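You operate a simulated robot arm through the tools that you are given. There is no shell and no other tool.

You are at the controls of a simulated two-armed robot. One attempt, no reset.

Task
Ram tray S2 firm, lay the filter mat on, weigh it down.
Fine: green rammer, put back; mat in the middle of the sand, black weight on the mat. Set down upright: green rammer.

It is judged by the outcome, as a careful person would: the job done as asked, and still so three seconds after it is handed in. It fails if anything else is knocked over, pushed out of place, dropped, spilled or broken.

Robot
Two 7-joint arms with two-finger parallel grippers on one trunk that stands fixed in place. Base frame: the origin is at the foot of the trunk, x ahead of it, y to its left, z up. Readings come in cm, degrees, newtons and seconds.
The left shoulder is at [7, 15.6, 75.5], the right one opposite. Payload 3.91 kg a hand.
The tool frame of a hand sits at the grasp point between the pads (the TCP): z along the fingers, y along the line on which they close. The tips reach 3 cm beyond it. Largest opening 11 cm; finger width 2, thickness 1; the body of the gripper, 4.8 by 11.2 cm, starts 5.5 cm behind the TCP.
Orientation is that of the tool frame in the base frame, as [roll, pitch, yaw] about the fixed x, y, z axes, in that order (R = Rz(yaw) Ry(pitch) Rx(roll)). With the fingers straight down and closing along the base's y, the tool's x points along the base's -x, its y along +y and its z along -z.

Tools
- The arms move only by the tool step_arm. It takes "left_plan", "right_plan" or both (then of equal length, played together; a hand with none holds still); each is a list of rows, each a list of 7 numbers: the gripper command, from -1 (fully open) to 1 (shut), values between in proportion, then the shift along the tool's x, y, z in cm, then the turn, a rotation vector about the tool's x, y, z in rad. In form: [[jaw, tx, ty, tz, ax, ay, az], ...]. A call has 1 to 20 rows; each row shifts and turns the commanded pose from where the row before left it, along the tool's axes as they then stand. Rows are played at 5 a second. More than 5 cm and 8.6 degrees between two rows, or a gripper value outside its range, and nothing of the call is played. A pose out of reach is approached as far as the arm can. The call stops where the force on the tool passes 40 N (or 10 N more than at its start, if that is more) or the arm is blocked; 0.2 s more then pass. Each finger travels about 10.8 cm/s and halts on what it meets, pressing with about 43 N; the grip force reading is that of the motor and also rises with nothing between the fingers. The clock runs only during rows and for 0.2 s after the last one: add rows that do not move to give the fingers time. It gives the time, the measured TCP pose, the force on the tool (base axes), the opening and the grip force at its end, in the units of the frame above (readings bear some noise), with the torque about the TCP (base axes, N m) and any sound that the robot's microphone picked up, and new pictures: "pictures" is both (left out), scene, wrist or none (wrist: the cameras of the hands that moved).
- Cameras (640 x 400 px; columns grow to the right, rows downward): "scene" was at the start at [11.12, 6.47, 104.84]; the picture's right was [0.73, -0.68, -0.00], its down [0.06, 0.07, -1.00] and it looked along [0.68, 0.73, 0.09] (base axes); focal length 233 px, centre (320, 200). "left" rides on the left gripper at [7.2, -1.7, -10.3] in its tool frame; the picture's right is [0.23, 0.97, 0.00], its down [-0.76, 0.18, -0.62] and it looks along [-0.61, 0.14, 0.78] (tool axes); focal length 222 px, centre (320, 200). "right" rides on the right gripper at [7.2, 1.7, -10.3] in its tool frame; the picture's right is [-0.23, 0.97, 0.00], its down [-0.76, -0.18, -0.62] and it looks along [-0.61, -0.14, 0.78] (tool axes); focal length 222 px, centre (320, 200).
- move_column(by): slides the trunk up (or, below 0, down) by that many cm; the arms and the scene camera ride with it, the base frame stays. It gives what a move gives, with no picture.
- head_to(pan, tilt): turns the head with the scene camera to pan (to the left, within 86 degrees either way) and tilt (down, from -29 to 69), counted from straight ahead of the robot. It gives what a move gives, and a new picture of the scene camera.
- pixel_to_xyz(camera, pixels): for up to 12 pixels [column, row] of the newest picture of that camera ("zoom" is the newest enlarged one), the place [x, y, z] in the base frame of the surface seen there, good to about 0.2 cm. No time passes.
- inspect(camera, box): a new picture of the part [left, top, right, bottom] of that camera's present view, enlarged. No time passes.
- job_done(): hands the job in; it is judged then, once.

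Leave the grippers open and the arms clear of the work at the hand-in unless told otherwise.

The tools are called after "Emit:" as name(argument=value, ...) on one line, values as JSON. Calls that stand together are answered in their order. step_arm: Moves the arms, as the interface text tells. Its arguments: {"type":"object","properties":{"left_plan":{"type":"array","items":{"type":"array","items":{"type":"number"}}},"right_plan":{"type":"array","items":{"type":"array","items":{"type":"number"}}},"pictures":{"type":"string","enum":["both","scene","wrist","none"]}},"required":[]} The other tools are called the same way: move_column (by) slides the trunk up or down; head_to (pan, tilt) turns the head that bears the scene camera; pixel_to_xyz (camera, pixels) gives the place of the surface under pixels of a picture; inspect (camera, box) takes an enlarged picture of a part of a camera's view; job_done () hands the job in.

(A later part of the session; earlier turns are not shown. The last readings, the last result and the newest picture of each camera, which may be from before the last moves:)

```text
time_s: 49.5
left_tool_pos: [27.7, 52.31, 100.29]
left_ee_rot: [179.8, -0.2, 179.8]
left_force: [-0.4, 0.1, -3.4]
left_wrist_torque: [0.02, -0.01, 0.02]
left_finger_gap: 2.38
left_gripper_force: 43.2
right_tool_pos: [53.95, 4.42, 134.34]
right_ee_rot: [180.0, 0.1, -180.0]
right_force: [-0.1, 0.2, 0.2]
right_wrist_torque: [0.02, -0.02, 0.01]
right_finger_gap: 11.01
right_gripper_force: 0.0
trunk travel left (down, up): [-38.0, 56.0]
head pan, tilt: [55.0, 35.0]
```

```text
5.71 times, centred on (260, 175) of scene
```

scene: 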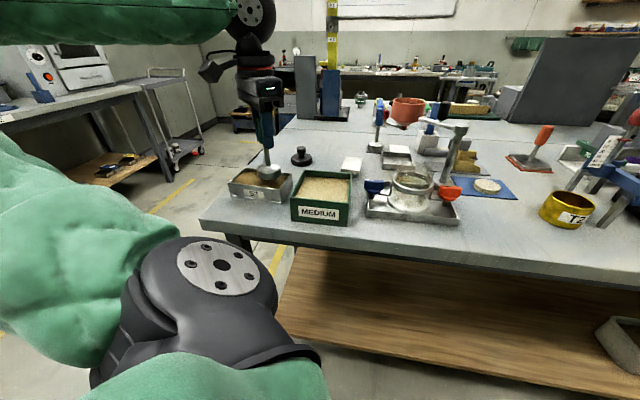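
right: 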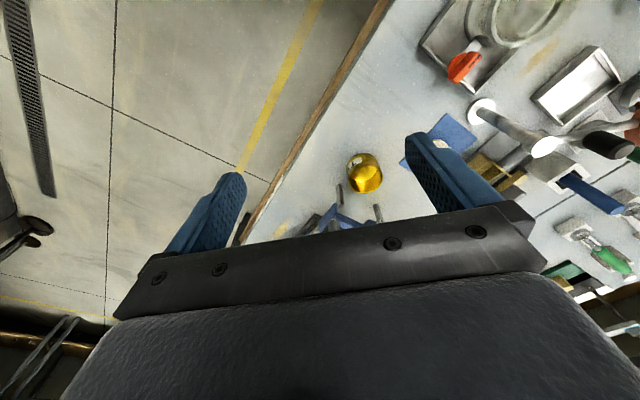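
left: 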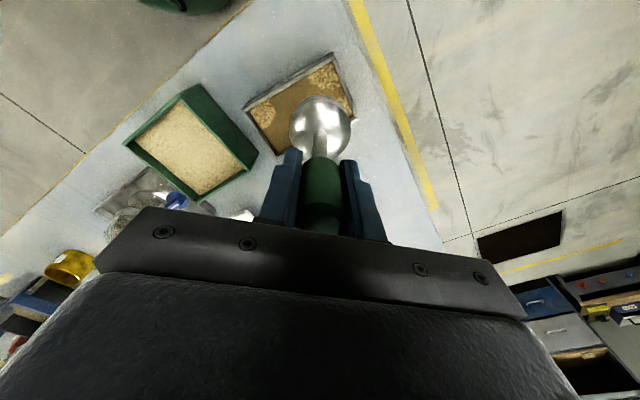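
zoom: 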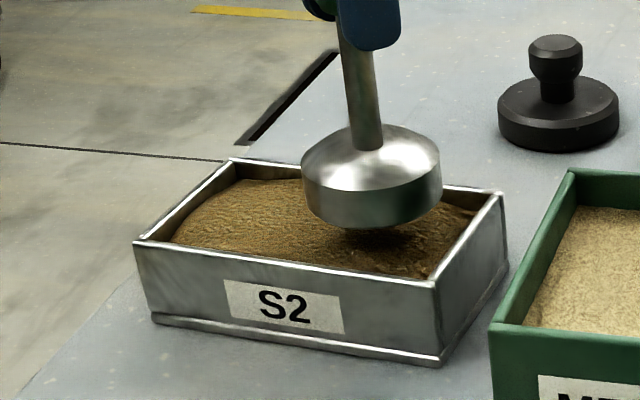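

Everything visible is now dark. I'll lift 10 cm and check the whole surface.

Emit:
step_arm(left_plan=[[1, 0, 0, -2, 0.0035, -0.0035, -0.0035], [1, 0, 0, -4, 0, 0, 0], [1, 0, 0, -4, 0, 0, 0], [1, 0, 0, 0, 0, 0, 0]], pictures="none")

Emit:
inspect(camera="left", box=[220, 0, 420, 140])

Emit:
inspect(camera="scene", box=[220, 150, 300, 210])

```text
time_s: 50.5
left_tool_pos: [27.73, 52.47, 110.46]
left_ee_rot: [-179.7, 0.1, -179.9]
left_force: [-0.6, 0.4, -4.2]
left_wrist_torque: [0.03, 0.01, 0.01]
left_finger_gap: 2.38
left_gripper_force: 43.4
right_tool_pos: [54.1, 4.59, 134.32]
right_ee_rot: [179.9, 0.0, -180.0]
right_force: [-1.1, -0.9, -0.7]
right_wrist_torque: [-0.03, 0.01, 0.0]
right_finger_gap: 11.0
right_gripper_force: 0.1
trunk travel left (down, up): [-38.0, 56.0]
head pan, tilt: [55.0, 35.0]
```

```text
2.86 times, centred on (320, 70) of left
```

zoom: 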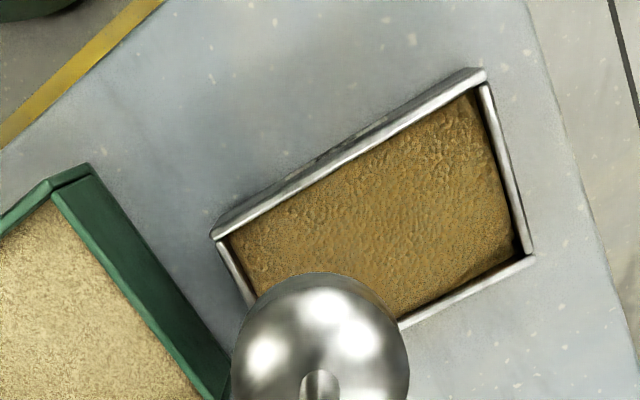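

```text
6.67 times, centred on (260, 180) of scene
```

zoom: 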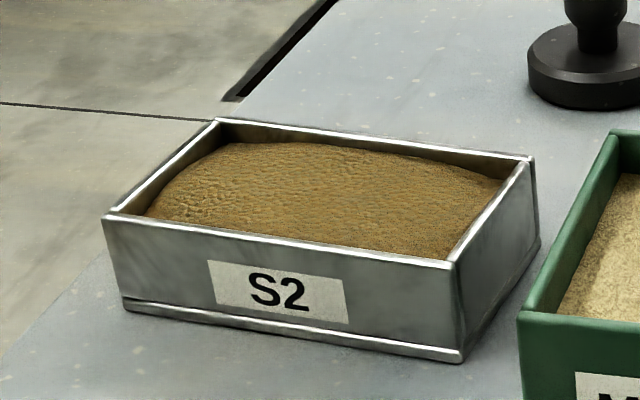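

The surface is uniformly dark and firm. I'll check its level at several points.

Emit:
pixel_to_xyz(camera="zoom", pixels=[[180, 205], [250, 160], [340, 160], [450, 185], [430, 230], [320, 220], [240, 210], [330, 190], [480, 180], [170, 190], [230, 150], [400, 170]])

```text
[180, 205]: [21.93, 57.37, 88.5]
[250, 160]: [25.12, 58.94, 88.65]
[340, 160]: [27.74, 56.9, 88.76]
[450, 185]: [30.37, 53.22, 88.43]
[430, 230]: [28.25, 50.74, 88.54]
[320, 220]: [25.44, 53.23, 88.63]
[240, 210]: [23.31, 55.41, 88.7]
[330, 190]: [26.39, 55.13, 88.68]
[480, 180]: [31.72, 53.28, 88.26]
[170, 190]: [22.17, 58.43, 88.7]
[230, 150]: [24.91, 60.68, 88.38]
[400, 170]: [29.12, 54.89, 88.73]
```

The surface is even, 88.3–88.8. Now I'll take the rammer back: up to z ≈ 118 and across to above its pad at (74.65,52.75).

Emit:
step_arm(left_plan=[[1, 0, 0, -3.8, -0.004, 0, 0], [1, 0, 0, -3.8, 0, 0, 0], [1, -4.69, 0.03, 0, 0, 0, 0], [1, -4.69, 0.03, 0, 0, 0, 0], [1, -4.69, 0.03, 0, 0, 0, 0], [1, -4.69, 0.03, 0, 0, 0, 0], [1, -4.69, 0.03, 0, 0, 0, 0], [1, -4.69, 0.03, 0, 0, 0, 0], [1, -4.69, 0.03, 0, 0, 0, 0], [1, -4.69, 0.03, 0, 0, 0, 0], [1, -4.69, 0.03, 0, 0, 0, 0], [1, -4.69, 0.03, 0, 0, 0, 0], [1, 0, 0, 0, 0, 0, 0]], pictures="wrist")

Emit:
head_to(pan=40, tilt=30)

```text
time_s: 53.3
left_tool_pos: [74.45, 52.73, 118.14]
left_ee_rot: [-179.9, 0.1, 180.0]
left_force: [-0.9, -0.1, -3.5]
left_wrist_torque: [-0.01, -0.03, 0.0]
left_finger_gap: 2.39
left_gripper_force: 42.7
right_tool_pos: [53.86, 4.59, 134.36]
right_ee_rot: [-180.0, 0.1, 180.0]
right_force: [0.1, 0.1, -0.4]
right_wrist_torque: [0.0, -0.04, 0.0]
right_finger_gap: 10.99
right_gripper_force: 0.0
trunk travel left (down, up): [-38.0, 56.0]
head pan, tilt: [55.0, 35.0]
```

left: 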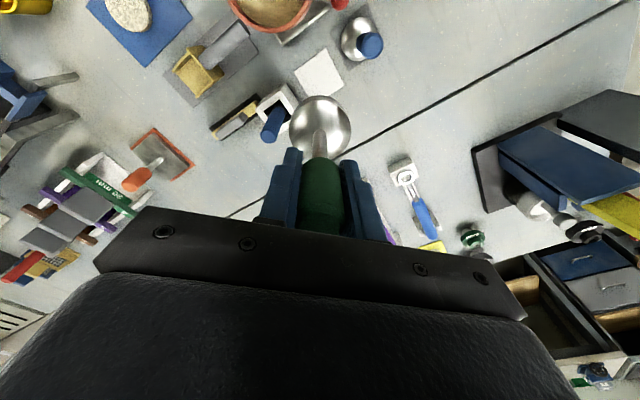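

```text
time_s: 54.1
left_tool_pos: [74.52, 52.69, 117.87]
left_ee_rot: [179.9, 0.0, -179.9]
left_force: [-0.3, -0.4, -4.0]
left_wrist_torque: [0.01, 0.01, -0.02]
left_finger_gap: 2.38
left_gripper_force: 43.0
right_tool_pos: [54.05, 4.6, 134.39]
right_ee_rot: [179.9, 0.1, -180.0]
right_force: [-0.4, 0.0, 0.0]
right_wrist_torque: [-0.03, 0.04, 0.0]
right_finger_gap: 11.0
right_gripper_force: 0.0
trunk travel left (down, up): [-38.0, 56.0]
head pan, tilt: [40.0, 30.0]
```

scene: 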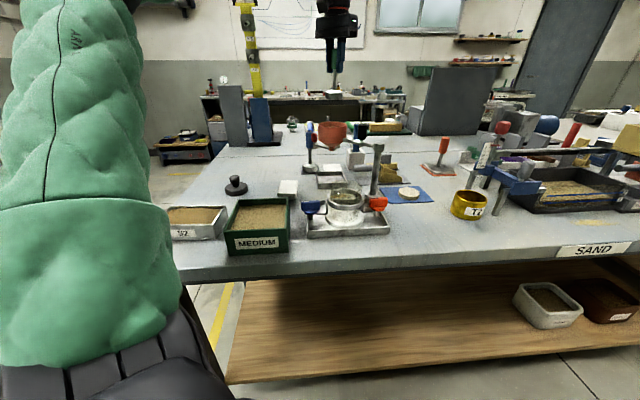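

The hand is at (74.5,52.7,118). I'll shift 0.1 cm and descend to TCP z ≈ 97, foot about 1.6 cm above the pad.

Emit:
step_arm(left_plan=[[1, -0.12, 0.02, 4.2, 0, 0, 0], [1, 0, 0, 4.2, 0, 0, 0], [1, 0, 0, 4.2, 0, 0, 0], [1, 0, 0, 4.2, 0, 0, 0], [1, 0, 0, 3.8, 0, 0, 0], [1, 0, 0, 0, 0, 0, 0]], pictures="both")

Emit:
inspect(camera="left", box=[240, 40, 400, 180])

```text
time_s: 55.5
left_tool_pos: [74.77, 52.93, 97.08]
left_ee_rot: [179.9, 0.0, -180.0]
left_force: [0.0, -0.2, -2.6]
left_wrist_torque: [-0.02, 0.01, 0.01]
left_finger_gap: 2.4
left_gripper_force: 43.0
right_tool_pos: [53.92, 4.64, 134.45]
right_ee_rot: [179.9, 0.1, -180.0]
right_force: [0.5, 0.5, 0.3]
right_wrist_torque: [0.02, 0.0, 0.01]
right_finger_gap: 11.0
right_gripper_force: 0.0
trunk travel left (down, up): [-38.0, 56.0]
head pan, tilt: [40.0, 30.0]
```

scene: 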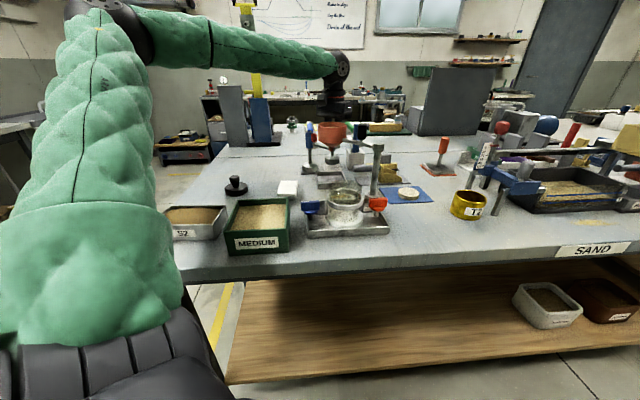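
left: 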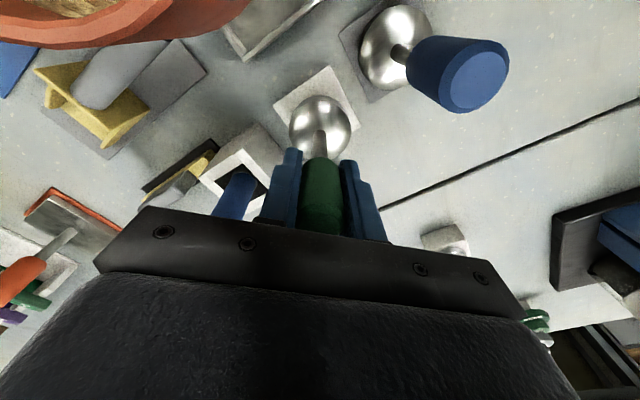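

```text
2.86 times, centred on (320, 110) of left
```

zoom: 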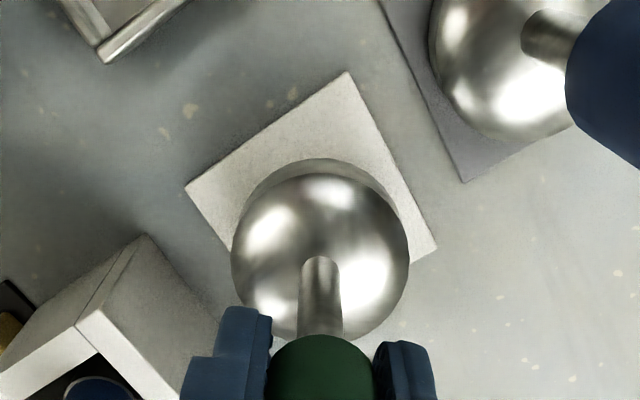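

Slightly off: (74.77,52.93) vs pad centre (74.65,52.75). I'll correct by (-0.13,-0.18) and lower to about 0.2 cm above the pad.

Emit:
step_arm(left_plan=[[1, 0.13, -0.18, 0.5, 0, 0, 0], [1, 0, 0, 0.5, 0, 0, 0], [1, 0, 0, 0.4, 0, 0, 0], [1, 0, 0, 0.1, 0, 0, 0], [1, 0, 0, 0, 0, 0, 0]], pictures="wrist")

```text
time_s: 56.7
left_tool_pos: [74.68, 52.79, 95.78]
left_ee_rot: [179.9, 0.0, -179.8]
left_force: [-0.1, -0.3, -3.5]
left_wrist_torque: [-0.01, -0.03, 0.03]
left_finger_gap: 2.42
left_gripper_force: 42.8
right_tool_pos: [54.09, 4.62, 134.38]
right_ee_rot: [180.0, 0.0, 180.0]
right_force: [-0.3, -0.7, 0.2]
right_wrist_torque: [0.02, 0.01, -0.01]
right_finger_gap: 10.99
right_gripper_force: 0.1
trunk travel left (down, up): [-38.0, 56.0]
head pan, tilt: [40.0, 30.0]
```

left: 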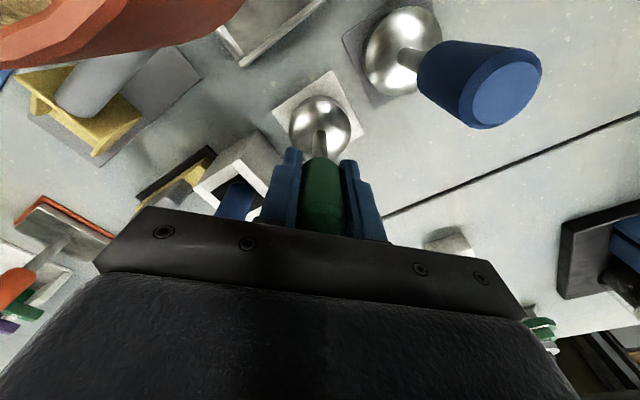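

Well centred at (74.68,52.79,95.78), still hanging (force -3.5). I'll lower in 0.1 cm steps until the pad takes the weight.

Emit:
step_arm(left_plan=[[1, 0, 0, 0.15, 0, 0, 0], [1, 0, 0, 0.1, 0, 0, 0], [1, 0, 0, 0.1, 0, 0, 0], [1, 0, 0, 0, 0, 0, 0]], pictures="none")

```text
time_s: 57.7
left_tool_pos: [74.64, 52.79, 95.32]
left_ee_rot: [179.9, 0.0, -179.9]
left_force: [0.9, 0.2, -3.9]
left_wrist_torque: [0.01, -0.02, -0.01]
left_finger_gap: 2.41
left_gripper_force: 42.2
right_tool_pos: [54.13, 4.5, 134.38]
right_ee_rot: [179.9, 0.0, 180.0]
right_force: [0.3, 0.3, 0.3]
right_wrist_torque: [-0.03, 0.01, 0.02]
right_finger_gap: 11.01
right_gripper_force: 0.0
trunk travel left (down, up): [-38.0, 56.0]
head pan, tilt: [40.0, 30.0]
```

Still hanging at 95.32. I'll continue down in 0.1 cm steps.

Emit:
step_arm(left_plan=[[1, 0, 0, 0.1, 0, 0, 0], [1, 0, 0, 0.1, 0, 0, 0], [1, 0, 0, 0, 0, 0, 0]], pictures="none")

```text
time_s: 58.5
left_tool_pos: [74.7, 52.73, 95.37]
left_ee_rot: [179.9, 0.1, -179.9]
left_force: [0.3, 2.6, 2.8]
left_wrist_torque: [0.27, -0.17, 0.07]
left_finger_gap: 2.38
left_gripper_force: 42.9
right_tool_pos: [53.99, 4.57, 134.48]
right_ee_rot: [180.0, 0.0, -180.0]
right_force: [-0.7, -0.4, -0.4]
right_wrist_torque: [0.0, 0.04, 0.0]
right_finger_gap: 11.0
right_gripper_force: 0.1
trunk travel left (down, up): [-38.0, 56.0]
head pan, tilt: [40.0, 30.0]
```

The pad now carries the rammer (force +2.8 N). I'll open the jaws gently to about 6 cm.

Emit:
step_arm(left_plan=[[0.5, 0, 0, 0, 0, 0, 0], [0.2, 0, 0, 0, 0, 0, 0], [-0.1, 0, 0, 0, 0, 0, 0], [-0.1, 0, 0, 0, 0, 0, 0]], pictures="wrist")

```text
time_s: 59.5
left_tool_pos: [74.76, 52.7, 95.09]
left_ee_rot: [179.8, 0.0, -180.0]
left_force: [-0.2, 0.3, -1.1]
left_wrist_torque: [0.0, 0.01, 0.0]
left_finger_gap: 6.06
left_gripper_force: 0.1
right_tool_pos: [54.01, 4.6, 134.36]
right_ee_rot: [180.0, 0.0, -180.0]
right_force: [-0.6, 0.2, 0.5]
right_wrist_torque: [0.0, 0.03, -0.03]
right_finger_gap: 10.99
right_gripper_force: 0.0
trunk travel left (down, up): [-38.0, 56.0]
head pan, tilt: [40.0, 30.0]
```

left: 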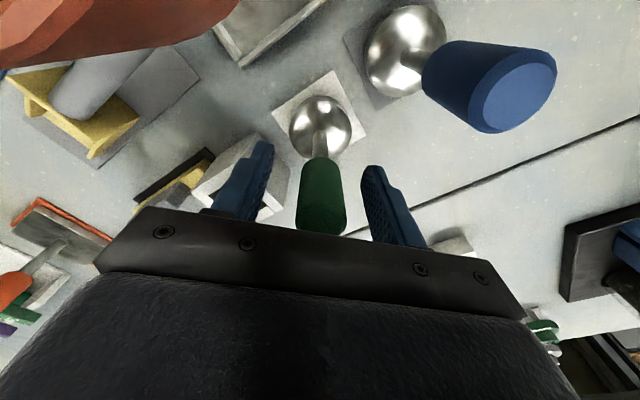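

The rammer stands upright on its pad with the fingers clear. I'll rise straight up to z ≈ 115.

Emit:
step_arm(left_plan=[[-0.1, 0, 0, -2, 0, 0, 0], [-0.1, 0, 0, -4, 0, 0, 0], [-0.1, 0, 0, -4, 0, 0, 0], [-0.1, 0, 0, -4.5, 0, 0, 0], [-0.1, 0, 0, -4.5, 0, 0, 0], [-0.1, 0, 0, 0, 0, 0, 0]], pictures="wrist")

Emit:
inspect(camera="left", box=[240, 10, 420, 140])

```text
time_s: 60.9
left_tool_pos: [74.83, 52.79, 114.48]
left_ee_rot: [180.0, -0.1, -179.8]
left_force: [0.2, 0.1, 0.0]
left_wrist_torque: [0.01, 0.03, -0.04]
left_finger_gap: 6.04
left_gripper_force: 0.1
right_tool_pos: [54.08, 4.56, 134.33]
right_ee_rot: [180.0, 0.0, -180.0]
right_force: [0.0, 0.2, 0.1]
right_wrist_torque: [-0.01, 0.01, 0.01]
right_finger_gap: 10.97
right_gripper_force: 0.0
trunk travel left (down, up): [-38.0, 56.0]
head pan, tilt: [40.0, 30.0]
```

left: 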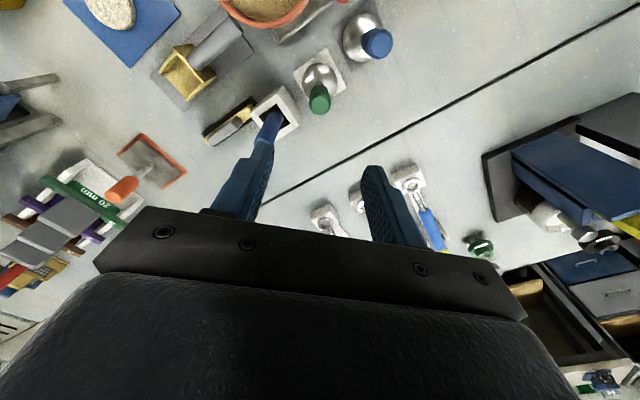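

```text
3.08 times, centred on (330, 75) of left
```

zoom: 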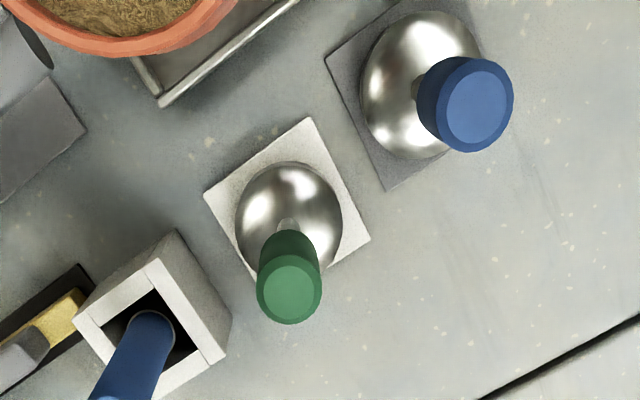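

The rammer is back and upright on its pad. Next is the mat: I'll move the left hand above it, near (49.5,48.8), for a close look.

Emit:
step_arm(left_plan=[[-0.1, 4.2, -0.67, 0, 0, 0, 0], [-0.1, 4.2, -0.67, 0, 0, 0, 0], [-0.1, 4.2, -0.67, 0, 0, 0, 0], [-0.1, 4.2, -0.67, 0, 0, 0, 0], [-0.1, 4.2, -0.67, 0.5, 0, 0, 0], [-0.1, 4.2, -0.67, 2, 0, 0, 0], [-0.1, 0, 0, 2, 0, 0, 0]], pictures="both")

Emit:
inspect(camera="left", box=[240, 10, 440, 150])

Emit:
inspect(camera="scene", box=[220, 160, 320, 230])

```text
time_s: 62.5
left_tool_pos: [49.67, 48.55, 109.7]
left_ee_rot: [179.9, 0.0, 179.9]
left_force: [0.5, 0.6, -0.5]
left_wrist_torque: [0.02, 0.02, 0.0]
left_finger_gap: 6.06
left_gripper_force: 0.1
right_tool_pos: [54.0, 4.67, 134.36]
right_ee_rot: [-179.9, 0.0, 179.9]
right_force: [-0.3, -0.2, -0.6]
right_wrist_torque: [-0.01, 0.02, -0.01]
right_finger_gap: 11.01
right_gripper_force: 0.1
trunk travel left (down, up): [-38.0, 56.0]
head pan, tilt: [40.0, 30.0]
```

scene: 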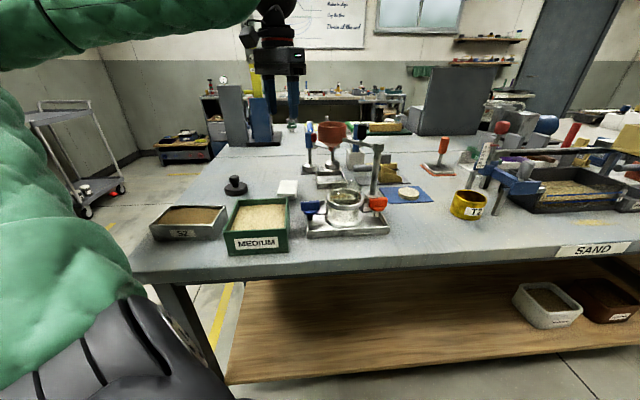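
left: 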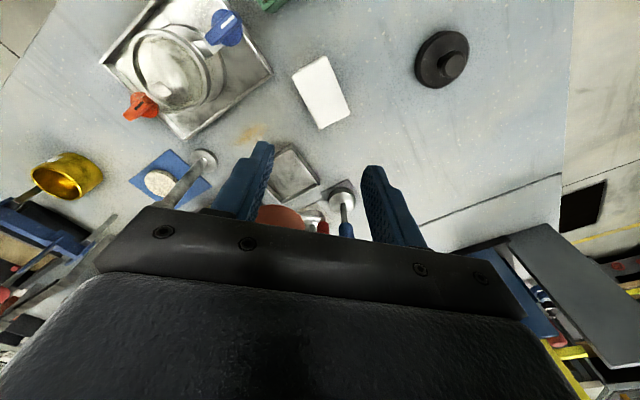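

```text
2.86 times, centred on (340, 80) of left
```

zoom: 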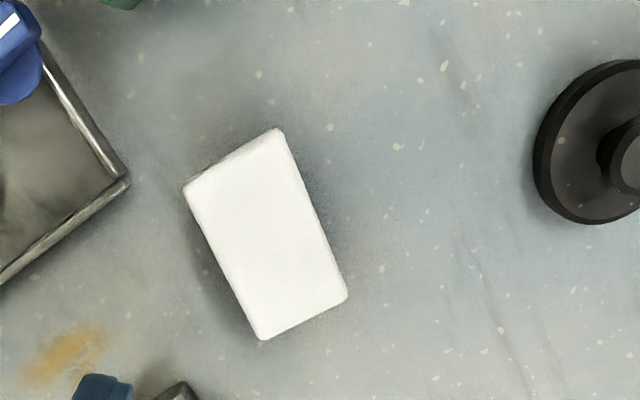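

```text
5.71 times, centred on (270, 195) of scene
```

zoom: 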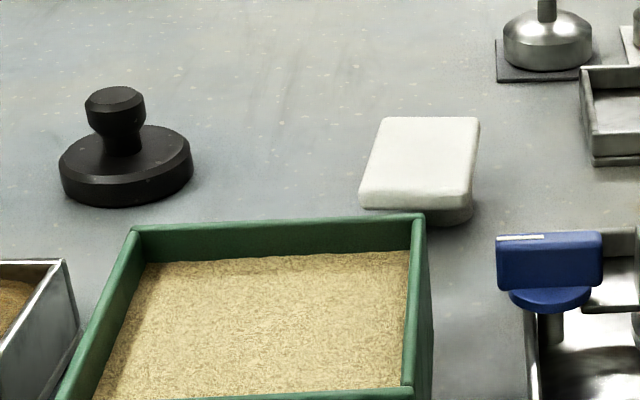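

The white mat lies on a small round white stand. I'll measure the mat's corners, thickness and the stand.

Emit:
pixel_to_xyz(camera="zoom", pixels=[[385, 121], [476, 121], [462, 190], [366, 187], [415, 195], [415, 206], [455, 216], [462, 222], [468, 165], [425, 150], [127, 92], [125, 200]])

Emit:
inspect(camera="left", box=[240, 10, 440, 150])

Emit:
pixel_to_xyz(camera="zoom", pixels=[[276, 131], [187, 188], [344, 294], [264, 336], [265, 235], [310, 200], [225, 265], [232, 160], [304, 316]])

```text
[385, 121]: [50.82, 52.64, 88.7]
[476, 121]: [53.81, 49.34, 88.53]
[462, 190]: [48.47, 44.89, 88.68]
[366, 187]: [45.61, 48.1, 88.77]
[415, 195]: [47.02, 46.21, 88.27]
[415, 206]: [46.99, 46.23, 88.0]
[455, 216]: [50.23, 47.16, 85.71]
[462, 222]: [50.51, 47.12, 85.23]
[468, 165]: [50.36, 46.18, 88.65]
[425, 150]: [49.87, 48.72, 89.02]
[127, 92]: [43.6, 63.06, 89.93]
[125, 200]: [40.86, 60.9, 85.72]
```

```text
2.86 times, centred on (340, 80) of left
```

zoom: 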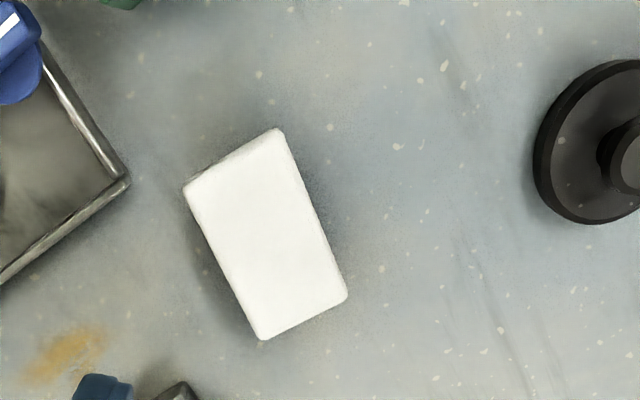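

```text
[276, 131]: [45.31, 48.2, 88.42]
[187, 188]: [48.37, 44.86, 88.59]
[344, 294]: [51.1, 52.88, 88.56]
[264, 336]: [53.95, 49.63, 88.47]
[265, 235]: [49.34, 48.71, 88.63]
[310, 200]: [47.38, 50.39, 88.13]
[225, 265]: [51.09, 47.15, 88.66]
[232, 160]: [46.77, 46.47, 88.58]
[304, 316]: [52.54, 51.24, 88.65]
```

The mat is about 7.4 × 4.5 cm, centre (49.69,48.85), long axis at 40°, top 88.6, on a stand. I'll grip it by its short ends (so there is finger room inside the tray). I'll check the neighbours' positions for finger clearance.

Emit:
pixel_to_xyz(camera="left", pixels=[[272, 73], [187, 138], [230, 30], [297, 148], [270, 178], [320, 183], [440, 60], [268, 5], [316, 45], [345, 110], [300, 205], [340, 195]])

Emit:
inspect(camera="scene", box=[220, 160, 320, 230])

Emit:
pixel_to_xyz(camera="zoom", pixels=[[422, 218], [135, 232], [500, 260], [585, 70], [595, 165], [530, 235], [432, 260], [425, 330]])

```text
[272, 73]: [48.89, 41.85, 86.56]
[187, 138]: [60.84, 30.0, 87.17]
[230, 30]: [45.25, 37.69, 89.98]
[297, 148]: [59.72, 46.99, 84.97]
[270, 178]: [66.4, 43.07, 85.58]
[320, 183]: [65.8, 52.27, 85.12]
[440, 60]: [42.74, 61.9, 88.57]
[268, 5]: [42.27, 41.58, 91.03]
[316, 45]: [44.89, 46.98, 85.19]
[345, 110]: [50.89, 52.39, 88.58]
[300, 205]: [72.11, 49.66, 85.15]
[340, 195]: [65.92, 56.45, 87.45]
```

```text
5.71 times, centred on (270, 195) of scene
```

zoom: 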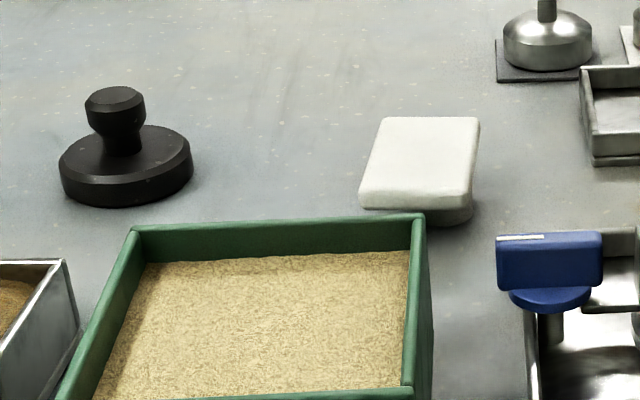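

```text
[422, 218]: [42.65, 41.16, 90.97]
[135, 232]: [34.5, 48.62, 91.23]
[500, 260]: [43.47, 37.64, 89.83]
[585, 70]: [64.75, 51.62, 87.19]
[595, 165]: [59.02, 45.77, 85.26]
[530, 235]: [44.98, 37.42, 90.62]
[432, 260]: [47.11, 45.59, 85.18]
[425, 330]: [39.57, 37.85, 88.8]
```

Clear on all sides (MEDIUM box edge about 4 cm from the near finger). I'll open the jaws fully and turn the tool -50° so the fingers close along the mat's long axis, centring at (49.69,48.85).

Emit:
step_arm(left_plan=[[-1, 0, 0.3, 0, 0, 0, 0.1454], [-1, 0, 0, 0, 0, 0, 0.1454], [-1, 0, 0, 0, 0, 0, 0.1454], [-1, 0, 0, 0, 0, 0, 0.1454], [-1, 0, 0, 0, 0, 0, 0.1454], [-1, 0, 0, 0, 0, 0, 0.1454], [-1, 0, 0, 0, 0, 0, 0], [-1, 0, 0, 0, 0, 0, 0]], pictures="both")

```text
time_s: 64.3
left_tool_pos: [49.51, 48.91, 109.68]
left_ee_rot: [-179.9, -0.1, 129.9]
left_force: [-0.2, 0.3, 0.1]
left_wrist_torque: [-0.02, 0.01, -0.01]
left_finger_gap: 10.98
left_gripper_force: 0.1
right_tool_pos: [54.04, 4.5, 134.33]
right_ee_rot: [-179.9, 0.0, 179.9]
right_force: [-1.2, -0.1, -0.9]
right_wrist_torque: [0.0, 0.01, 0.01]
right_finger_gap: 11.01
right_gripper_force: 0.0
trunk travel left (down, up): [-38.0, 56.0]
head pan, tilt: [40.0, 30.0]
```

scene: 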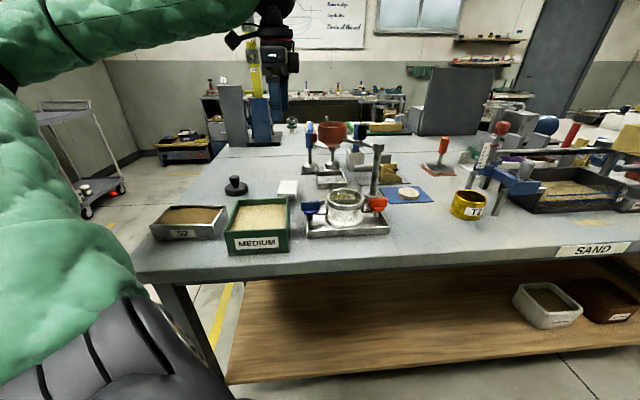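
left: 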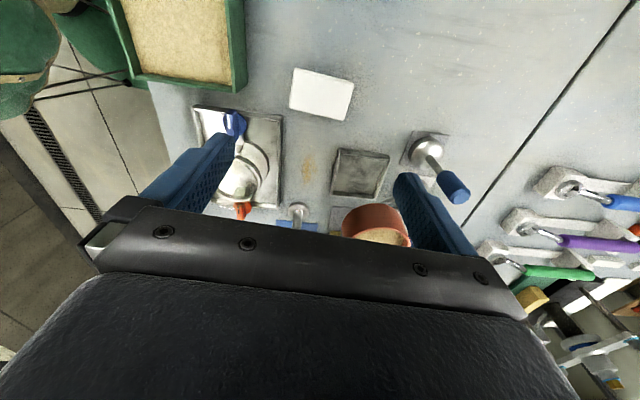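

The tool's closing line now lies along the mat. I'll trim the centring and descend to TCP z ≈ 95 and re-check.

Emit:
step_arm(left_plan=[[-1, -0.16, 0.1, 3.7, 0, 0, 0], [-1, 0, 0, 3.7, 0, 0, 0], [-1, 0, 0, 3.7, 0, 0, 0], [-1, 0, 0, 3.5, 0, 0, 0], [-1, 0, 0, 0, 0, 0, 0], [-1, 0, 0, 0, 0, 0, 0]], pictures="both")

Emit:
inspect(camera="left", box=[200, 60, 440, 210])

Emit:
inspect(camera="scene", box=[230, 130, 340, 220])

```text
time_s: 65.7
left_tool_pos: [49.77, 48.91, 95.08]
left_ee_rot: [-179.9, 0.0, 130.1]
left_force: [-0.3, 0.2, 0.2]
left_wrist_torque: [-0.03, 0.0, 0.03]
left_finger_gap: 11.01
left_gripper_force: 0.0
right_tool_pos: [54.02, 4.55, 134.29]
right_ee_rot: [180.0, -0.1, 180.0]
right_force: [0.3, 0.4, 0.2]
right_wrist_torque: [0.0, 0.01, 0.02]
right_finger_gap: 10.98
right_gripper_force: 0.0
trunk travel left (down, up): [-38.0, 56.0]
head pan, tilt: [40.0, 30.0]
```

scene: 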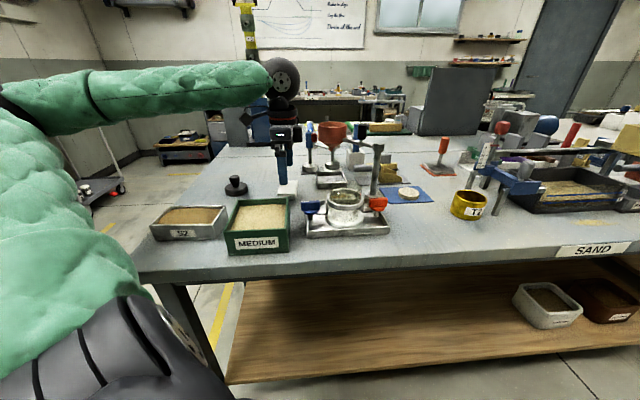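
left: 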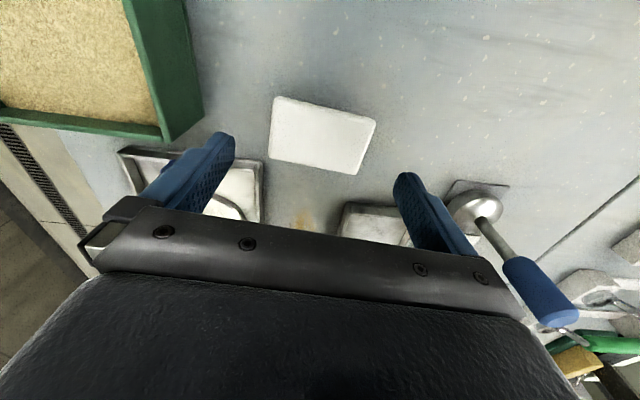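

```text
2.67 times, centred on (320, 135) of left
```

zoom: 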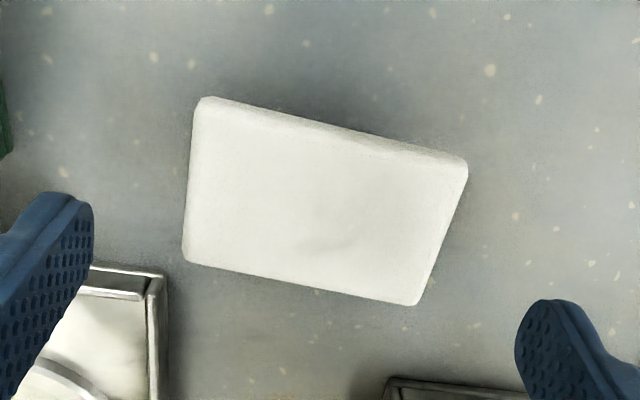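

```text
4.44 times, centred on (285, 175) of scene
```

zoom: 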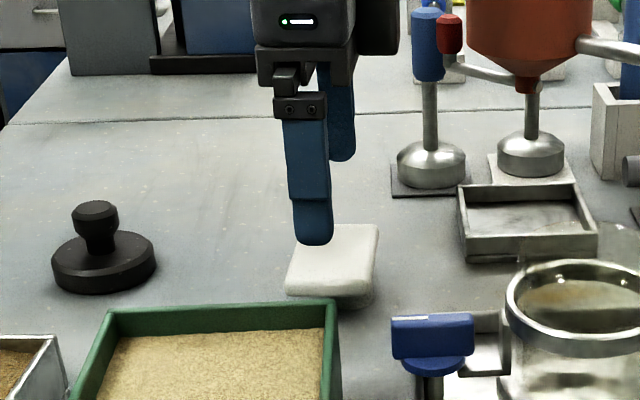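

I'll measure the mat corners from the wrist camera again.

Emit:
pixel_to_xyz(camera="left", pixels=[[276, 99], [374, 122], [355, 172], [270, 158], [320, 135], [272, 130], [366, 147], [325, 110], [312, 167]])

Emit:
pixel_to_xyz(camera="zoom", pixels=[[310, 290], [340, 295], [310, 270], [360, 300], [345, 300]])

```text
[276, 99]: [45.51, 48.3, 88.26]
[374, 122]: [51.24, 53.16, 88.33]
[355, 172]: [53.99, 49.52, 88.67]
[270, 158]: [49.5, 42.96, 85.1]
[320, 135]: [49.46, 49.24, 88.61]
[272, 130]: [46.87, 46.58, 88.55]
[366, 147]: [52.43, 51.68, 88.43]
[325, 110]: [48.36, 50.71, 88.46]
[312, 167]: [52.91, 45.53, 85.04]
```

```text
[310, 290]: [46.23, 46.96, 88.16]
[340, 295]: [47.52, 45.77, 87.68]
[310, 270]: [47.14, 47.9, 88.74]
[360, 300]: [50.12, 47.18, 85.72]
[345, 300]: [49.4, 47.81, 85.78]
```

The mat centre matches the TCP (49.75,48.91). I'll descend to TCP z ≈ 90.45 so the tips reach just about the mat's underside (≈87.6), then close gently toward 7.2 cm.

Emit:
step_arm(left_plan=[[-1, 0, 0, 2.3, 0, 0, 0], [-1, 0, 0, 2.3, 0, 0, 0], [-1, 0, 0, 0, 0, 0, 0], [-0.6, 0, 0, 0, 0, 0, 0], [-0.4, 0, 0, 0, 0, 0, 0], [-0.4, 0, 0, 0, 0, 0, 0]], pictures="both")

Emit:
inspect(camera="left", box=[200, 60, 440, 210])

Emit:
inspect(camera="scene", box=[250, 150, 330, 210])

```text
time_s: 67.1
left_tool_pos: [49.85, 49.0, 90.54]
left_ee_rot: [180.0, -0.1, 130.1]
left_force: [-0.2, 0.6, 0.0]
left_wrist_torque: [0.02, -0.02, 0.0]
left_finger_gap: 7.83
left_gripper_force: 43.2
right_tool_pos: [54.07, 4.54, 134.38]
right_ee_rot: [180.0, -0.1, -180.0]
right_force: [0.6, 0.4, -0.4]
right_wrist_torque: [-0.01, 0.0, 0.02]
right_finger_gap: 11.0
right_gripper_force: 0.0
trunk travel left (down, up): [-38.0, 56.0]
head pan, tilt: [40.0, 30.0]
```

scene: 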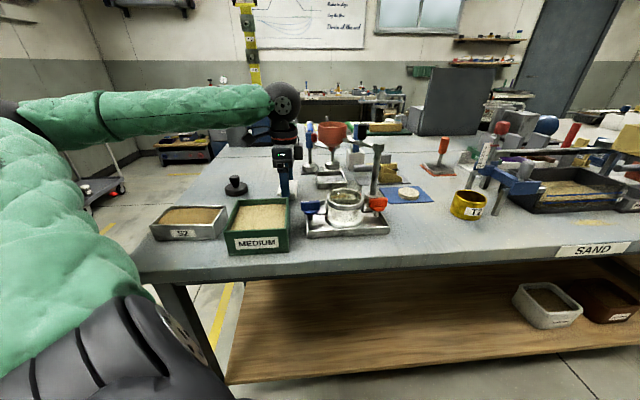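
left: 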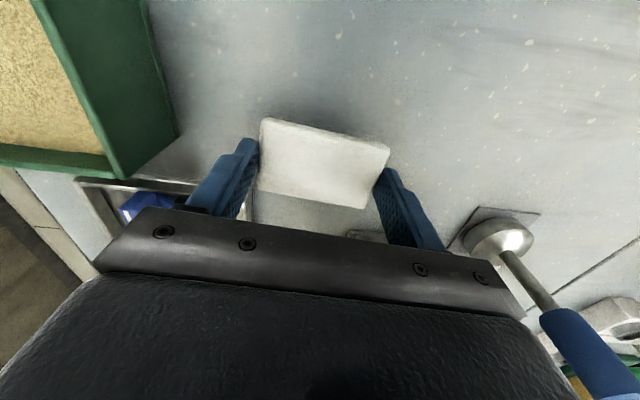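

```text
2.67 times, centred on (320, 135) of left
```

zoom: 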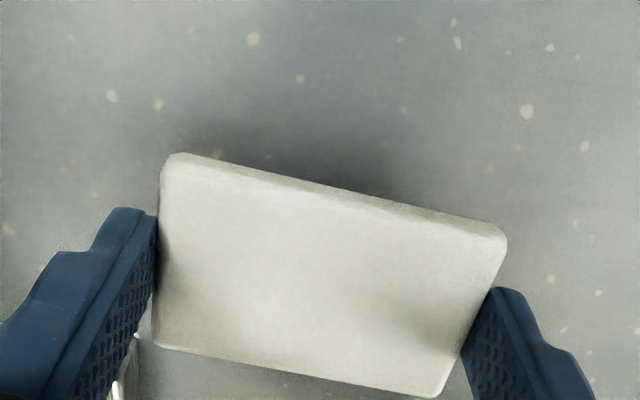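

```text
6.67 times, centred on (290, 180) of scene
```

zoom: 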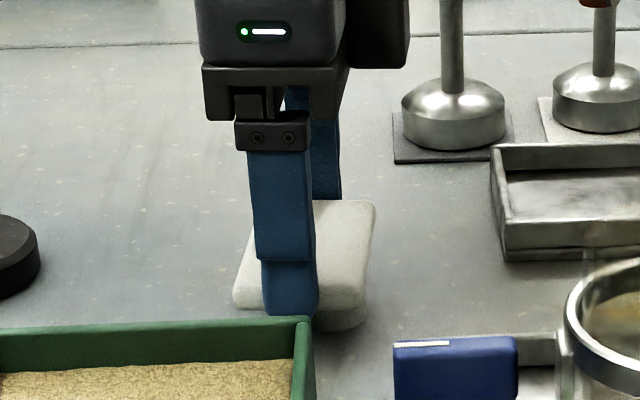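

The fingers met the mat at 7.83 cm with 43 N. I'll command a bit tighter to hold, then lift 3 cm gently and check.

Emit:
step_arm(left_plan=[[-0.2, 0, 0, 0, 0, 0, 0], [-0.2, 0, 0, 0, 0, 0, 0], [-0.2, 0, 0, -0.5, 0, 0, 0], [-0.2, 0, 0, -1, 0, 0, 0], [-0.2, 0, 0, -1.5, 0, 0, 0], [-0.2, 0, 0, 0, 0, 0, 0]], pictures="both")

Emit:
inspect(camera="scene", box=[250, 150, 330, 210])

```text
time_s: 68.5
left_tool_pos: [49.84, 48.97, 93.47]
left_ee_rot: [179.9, -0.1, 130.1]
left_force: [-0.6, -0.2, 0.1]
left_wrist_torque: [0.02, 0.01, 0.03]
left_finger_gap: 7.86
left_gripper_force: 42.9
right_tool_pos: [53.98, 4.58, 134.44]
right_ee_rot: [-180.0, 0.0, -180.0]
right_force: [-0.2, -0.7, 0.0]
right_wrist_torque: [-0.03, 0.03, 0.0]
right_finger_gap: 11.01
right_gripper_force: 0.0
trunk travel left (down, up): [-38.0, 56.0]
head pan, tilt: [40.0, 30.0]
```

scene: 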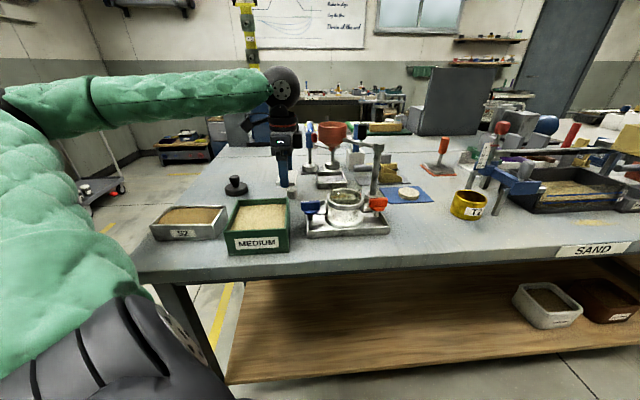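
left: 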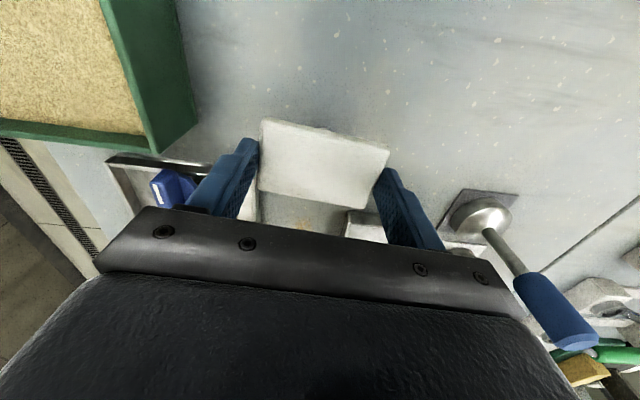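

```text
6.67 times, centred on (290, 180) of scene
```

zoom: 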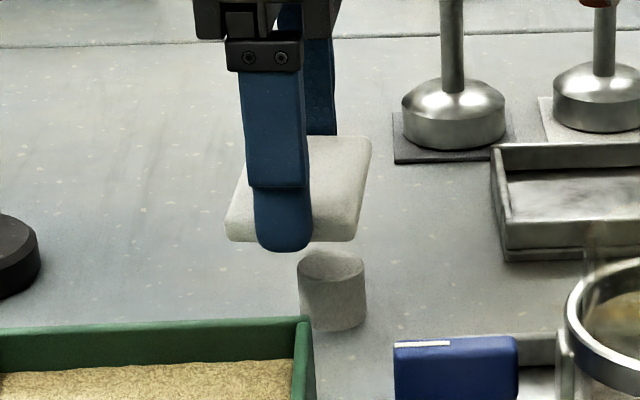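

The mat is held level and the stand stayed put. I'll raise it 12 cm and turn the tool by about +90.7° so the mat's long axis matches S2's long axis.

Emit:
step_arm(left_plan=[[-0.2, 0, 0, -3, 0, 0, 0], [-0.2, 0, 0, -4.5, 0, 0, 0], [-0.2, 0, 0, -4.5, 0, 0, 0], [-0.2, 0, 0, 0, 0, 0, -0.1439], [-0.2, 0, 0, 0, 0, 0, -0.1439], [-0.2, 0, 0, 0, 0, 0, -0.1439], [-0.2, 0, 0, 0, 0, 0, -0.1439], [-0.2, 0, 0, 0, 0, 0, -0.1439], [-0.2, 0, 0, 0, 0, 0, -0.1439], [-0.2, 0, 0, 0, 0, 0, -0.1439], [-0.2, 0, 0, 0, 0, 0, -0.1439], [-0.2, 0, 0, 0, 0, 0, -0.1439], [-0.2, 0, 0, 0, 0, 0, -0.1439], [-0.2, 0, 0, 0, 0, 0, -0.1439], [-0.2, 0, 0, 0, 0, 0, 0]], pictures="both")

```text
time_s: 71.7
left_tool_pos: [49.74, 48.86, 105.6]
left_ee_rot: [179.9, 0.0, -139.2]
left_force: [0.5, 0.2, 0.1]
left_wrist_torque: [-0.02, -0.01, 0.0]
left_finger_gap: 7.84
left_gripper_force: 43.2
right_tool_pos: [53.93, 4.56, 134.26]
right_ee_rot: [179.9, 0.0, 179.9]
right_force: [1.1, 0.6, -0.8]
right_wrist_torque: [-0.03, 0.01, -0.02]
right_finger_gap: 10.99
right_gripper_force: 0.1
trunk travel left (down, up): [-38.0, 56.0]
head pan, tilt: [40.0, 30.0]
```

scene: 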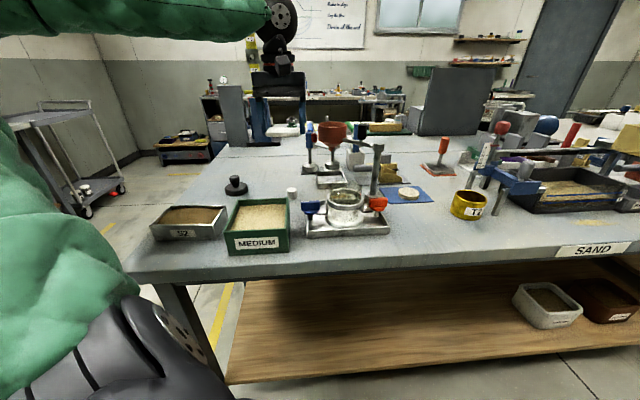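
left: 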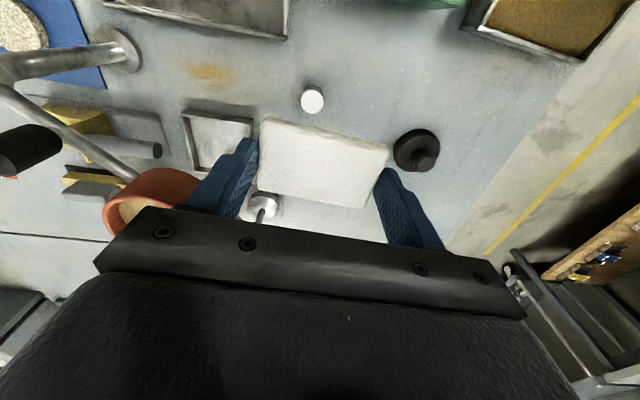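

Turned to yaw -139.2. I'll carry the mat at this height to above S2's centre (26.18,54.73).

Emit:
step_arm(left_plan=[[-0.2, 2.8, 3.968, 0, 0, 0, 0], [-0.2, 2.8, 3.968, 0, 0, 0, 0], [-0.2, 2.8, 3.968, 0, 0, 0, 0], [-0.2, 2.8, 3.968, 0, 0, 0, 0], [-0.2, 2.8, 3.968, 0, 0, 0, 0], [-0.2, 0, 0, 0, 0, 0, 0], [-0.2, 0, 0, 0, 0, 0, 0]], pictures="wrist")

Emit:
head_to(pan=55, tilt=35)

```text
time_s: 73.3
left_tool_pos: [25.87, 54.98, 105.64]
left_ee_rot: [180.0, 0.2, -139.3]
left_force: [0.2, -0.4, 0.2]
left_wrist_torque: [0.01, -0.03, 0.01]
left_finger_gap: 7.84
left_gripper_force: 43.5
right_tool_pos: [53.89, 4.54, 134.45]
right_ee_rot: [180.0, 0.1, 180.0]
right_force: [0.4, 0.6, 0.6]
right_wrist_torque: [0.01, -0.03, 0.0]
right_finger_gap: 10.99
right_gripper_force: 0.1
trunk travel left (down, up): [-38.0, 56.0]
head pan, tilt: [40.0, 30.0]
```

left: 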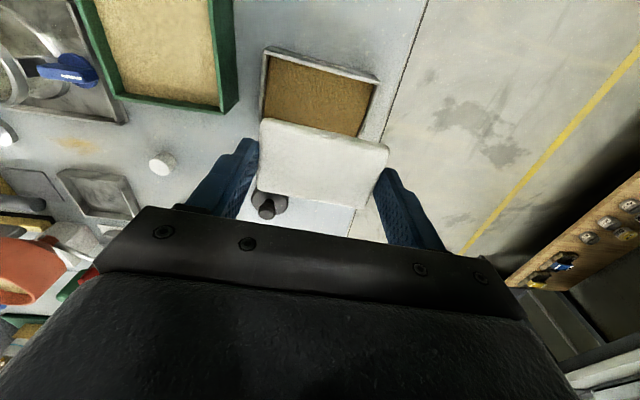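

```text
time_s: 74.0
left_tool_pos: [26.12, 55.04, 105.51]
left_ee_rot: [179.9, -0.1, -139.3]
left_force: [-0.3, -0.4, -0.4]
left_wrist_torque: [-0.02, -0.01, 0.0]
left_finger_gap: 7.84
left_gripper_force: 42.6
right_tool_pos: [53.94, 4.49, 134.25]
right_ee_rot: [180.0, -0.1, 179.9]
right_force: [0.6, 0.0, -0.1]
right_wrist_torque: [0.0, -0.01, -0.02]
right_finger_gap: 10.99
right_gripper_force: 0.0
trunk travel left (down, up): [-38.0, 56.0]
head pan, tilt: [55.0, 35.0]
```

scene: 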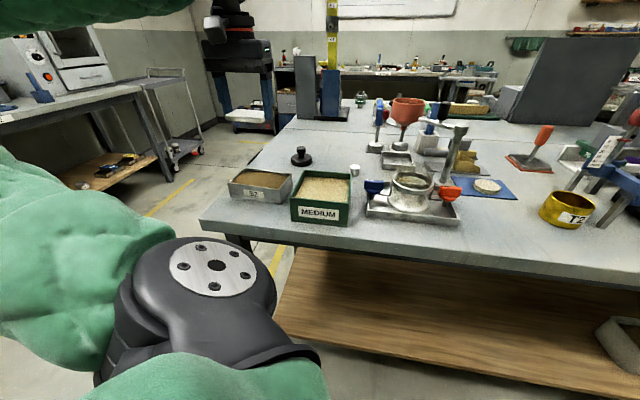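

The mat is above S2 and parallel to it. I'll trim the position and descend to TCP z ≈ 96.

Emit:
step_arm(left_plan=[[-0.2, 0.07, -0.31, 3.2, 0, 0, 0], [-0.2, 0, 0, 3.2, 0, 0, 0], [-0.2, 0, 0, 3.1, 0, 0, 0], [-0.2, 0, 0, 0, 0, 0, 0], [-0.2, 0, 0, 0, 0, 0, 0]], pictures="both")

Emit:
inspect(camera="left", box=[200, 40, 440, 190])

Emit:
inspect(camera="scene", box=[210, 120, 310, 210])

```text
time_s: 75.2
left_tool_pos: [26.11, 54.55, 95.93]
left_ee_rot: [179.8, 0.0, -139.3]
left_force: [-0.3, 0.7, -0.5]
left_wrist_torque: [0.01, 0.0, 0.02]
left_finger_gap: 7.84
left_gripper_force: 43.4
right_tool_pos: [53.88, 4.62, 134.4]
right_ee_rot: [179.9, 0.1, -179.9]
right_force: [0.3, 0.1, 0.2]
right_wrist_torque: [0.01, -0.03, 0.04]
right_finger_gap: 10.99
right_gripper_force: 0.0
trunk travel left (down, up): [-38.0, 56.0]
head pan, tilt: [55.0, 35.0]
```

scene: 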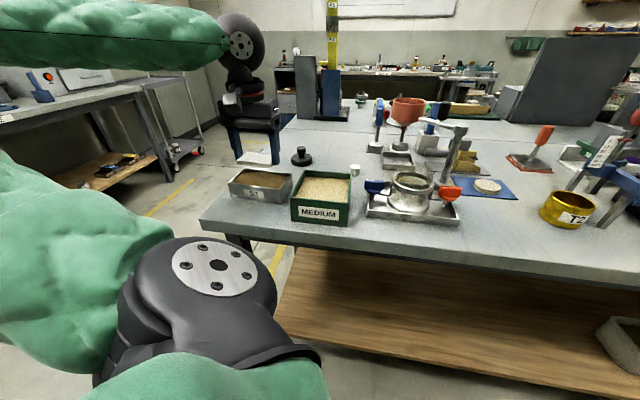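
left: 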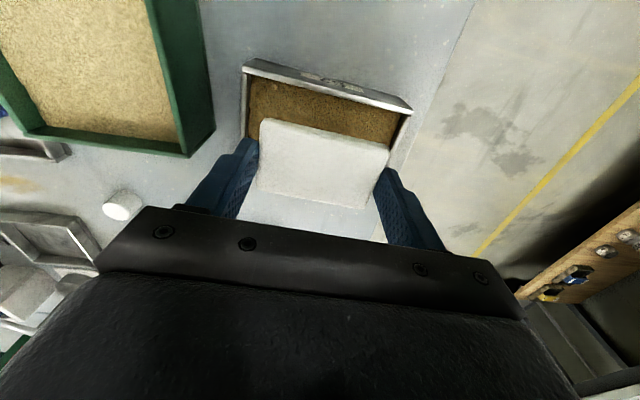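

```text
2.67 times, centred on (320, 115) of left
```

zoom: 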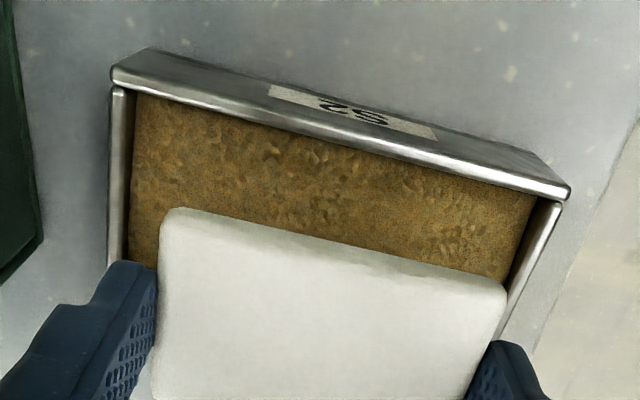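

```text
4.44 times, centred on (260, 165) of scene
```

zoom: 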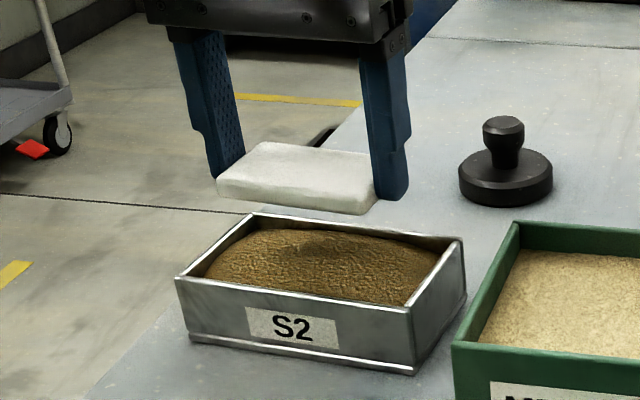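

Lined up well. I'll measure the mat's corners in the hand to check its offset from the TCP.

Emit:
pixel_to_xyz(camera="left", pixels=[[265, 122], [386, 150], [370, 204], [260, 190], [320, 160], [325, 133], [315, 197], [244, 63], [408, 106], [250, 82], [402, 112]])

```text
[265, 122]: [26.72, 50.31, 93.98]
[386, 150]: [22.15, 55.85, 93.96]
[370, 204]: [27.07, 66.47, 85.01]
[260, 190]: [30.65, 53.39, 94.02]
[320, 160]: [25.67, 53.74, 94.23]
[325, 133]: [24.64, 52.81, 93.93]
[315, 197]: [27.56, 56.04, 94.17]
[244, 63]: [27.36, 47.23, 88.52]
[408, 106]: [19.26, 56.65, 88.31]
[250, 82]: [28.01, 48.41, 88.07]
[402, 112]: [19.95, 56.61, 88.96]
```

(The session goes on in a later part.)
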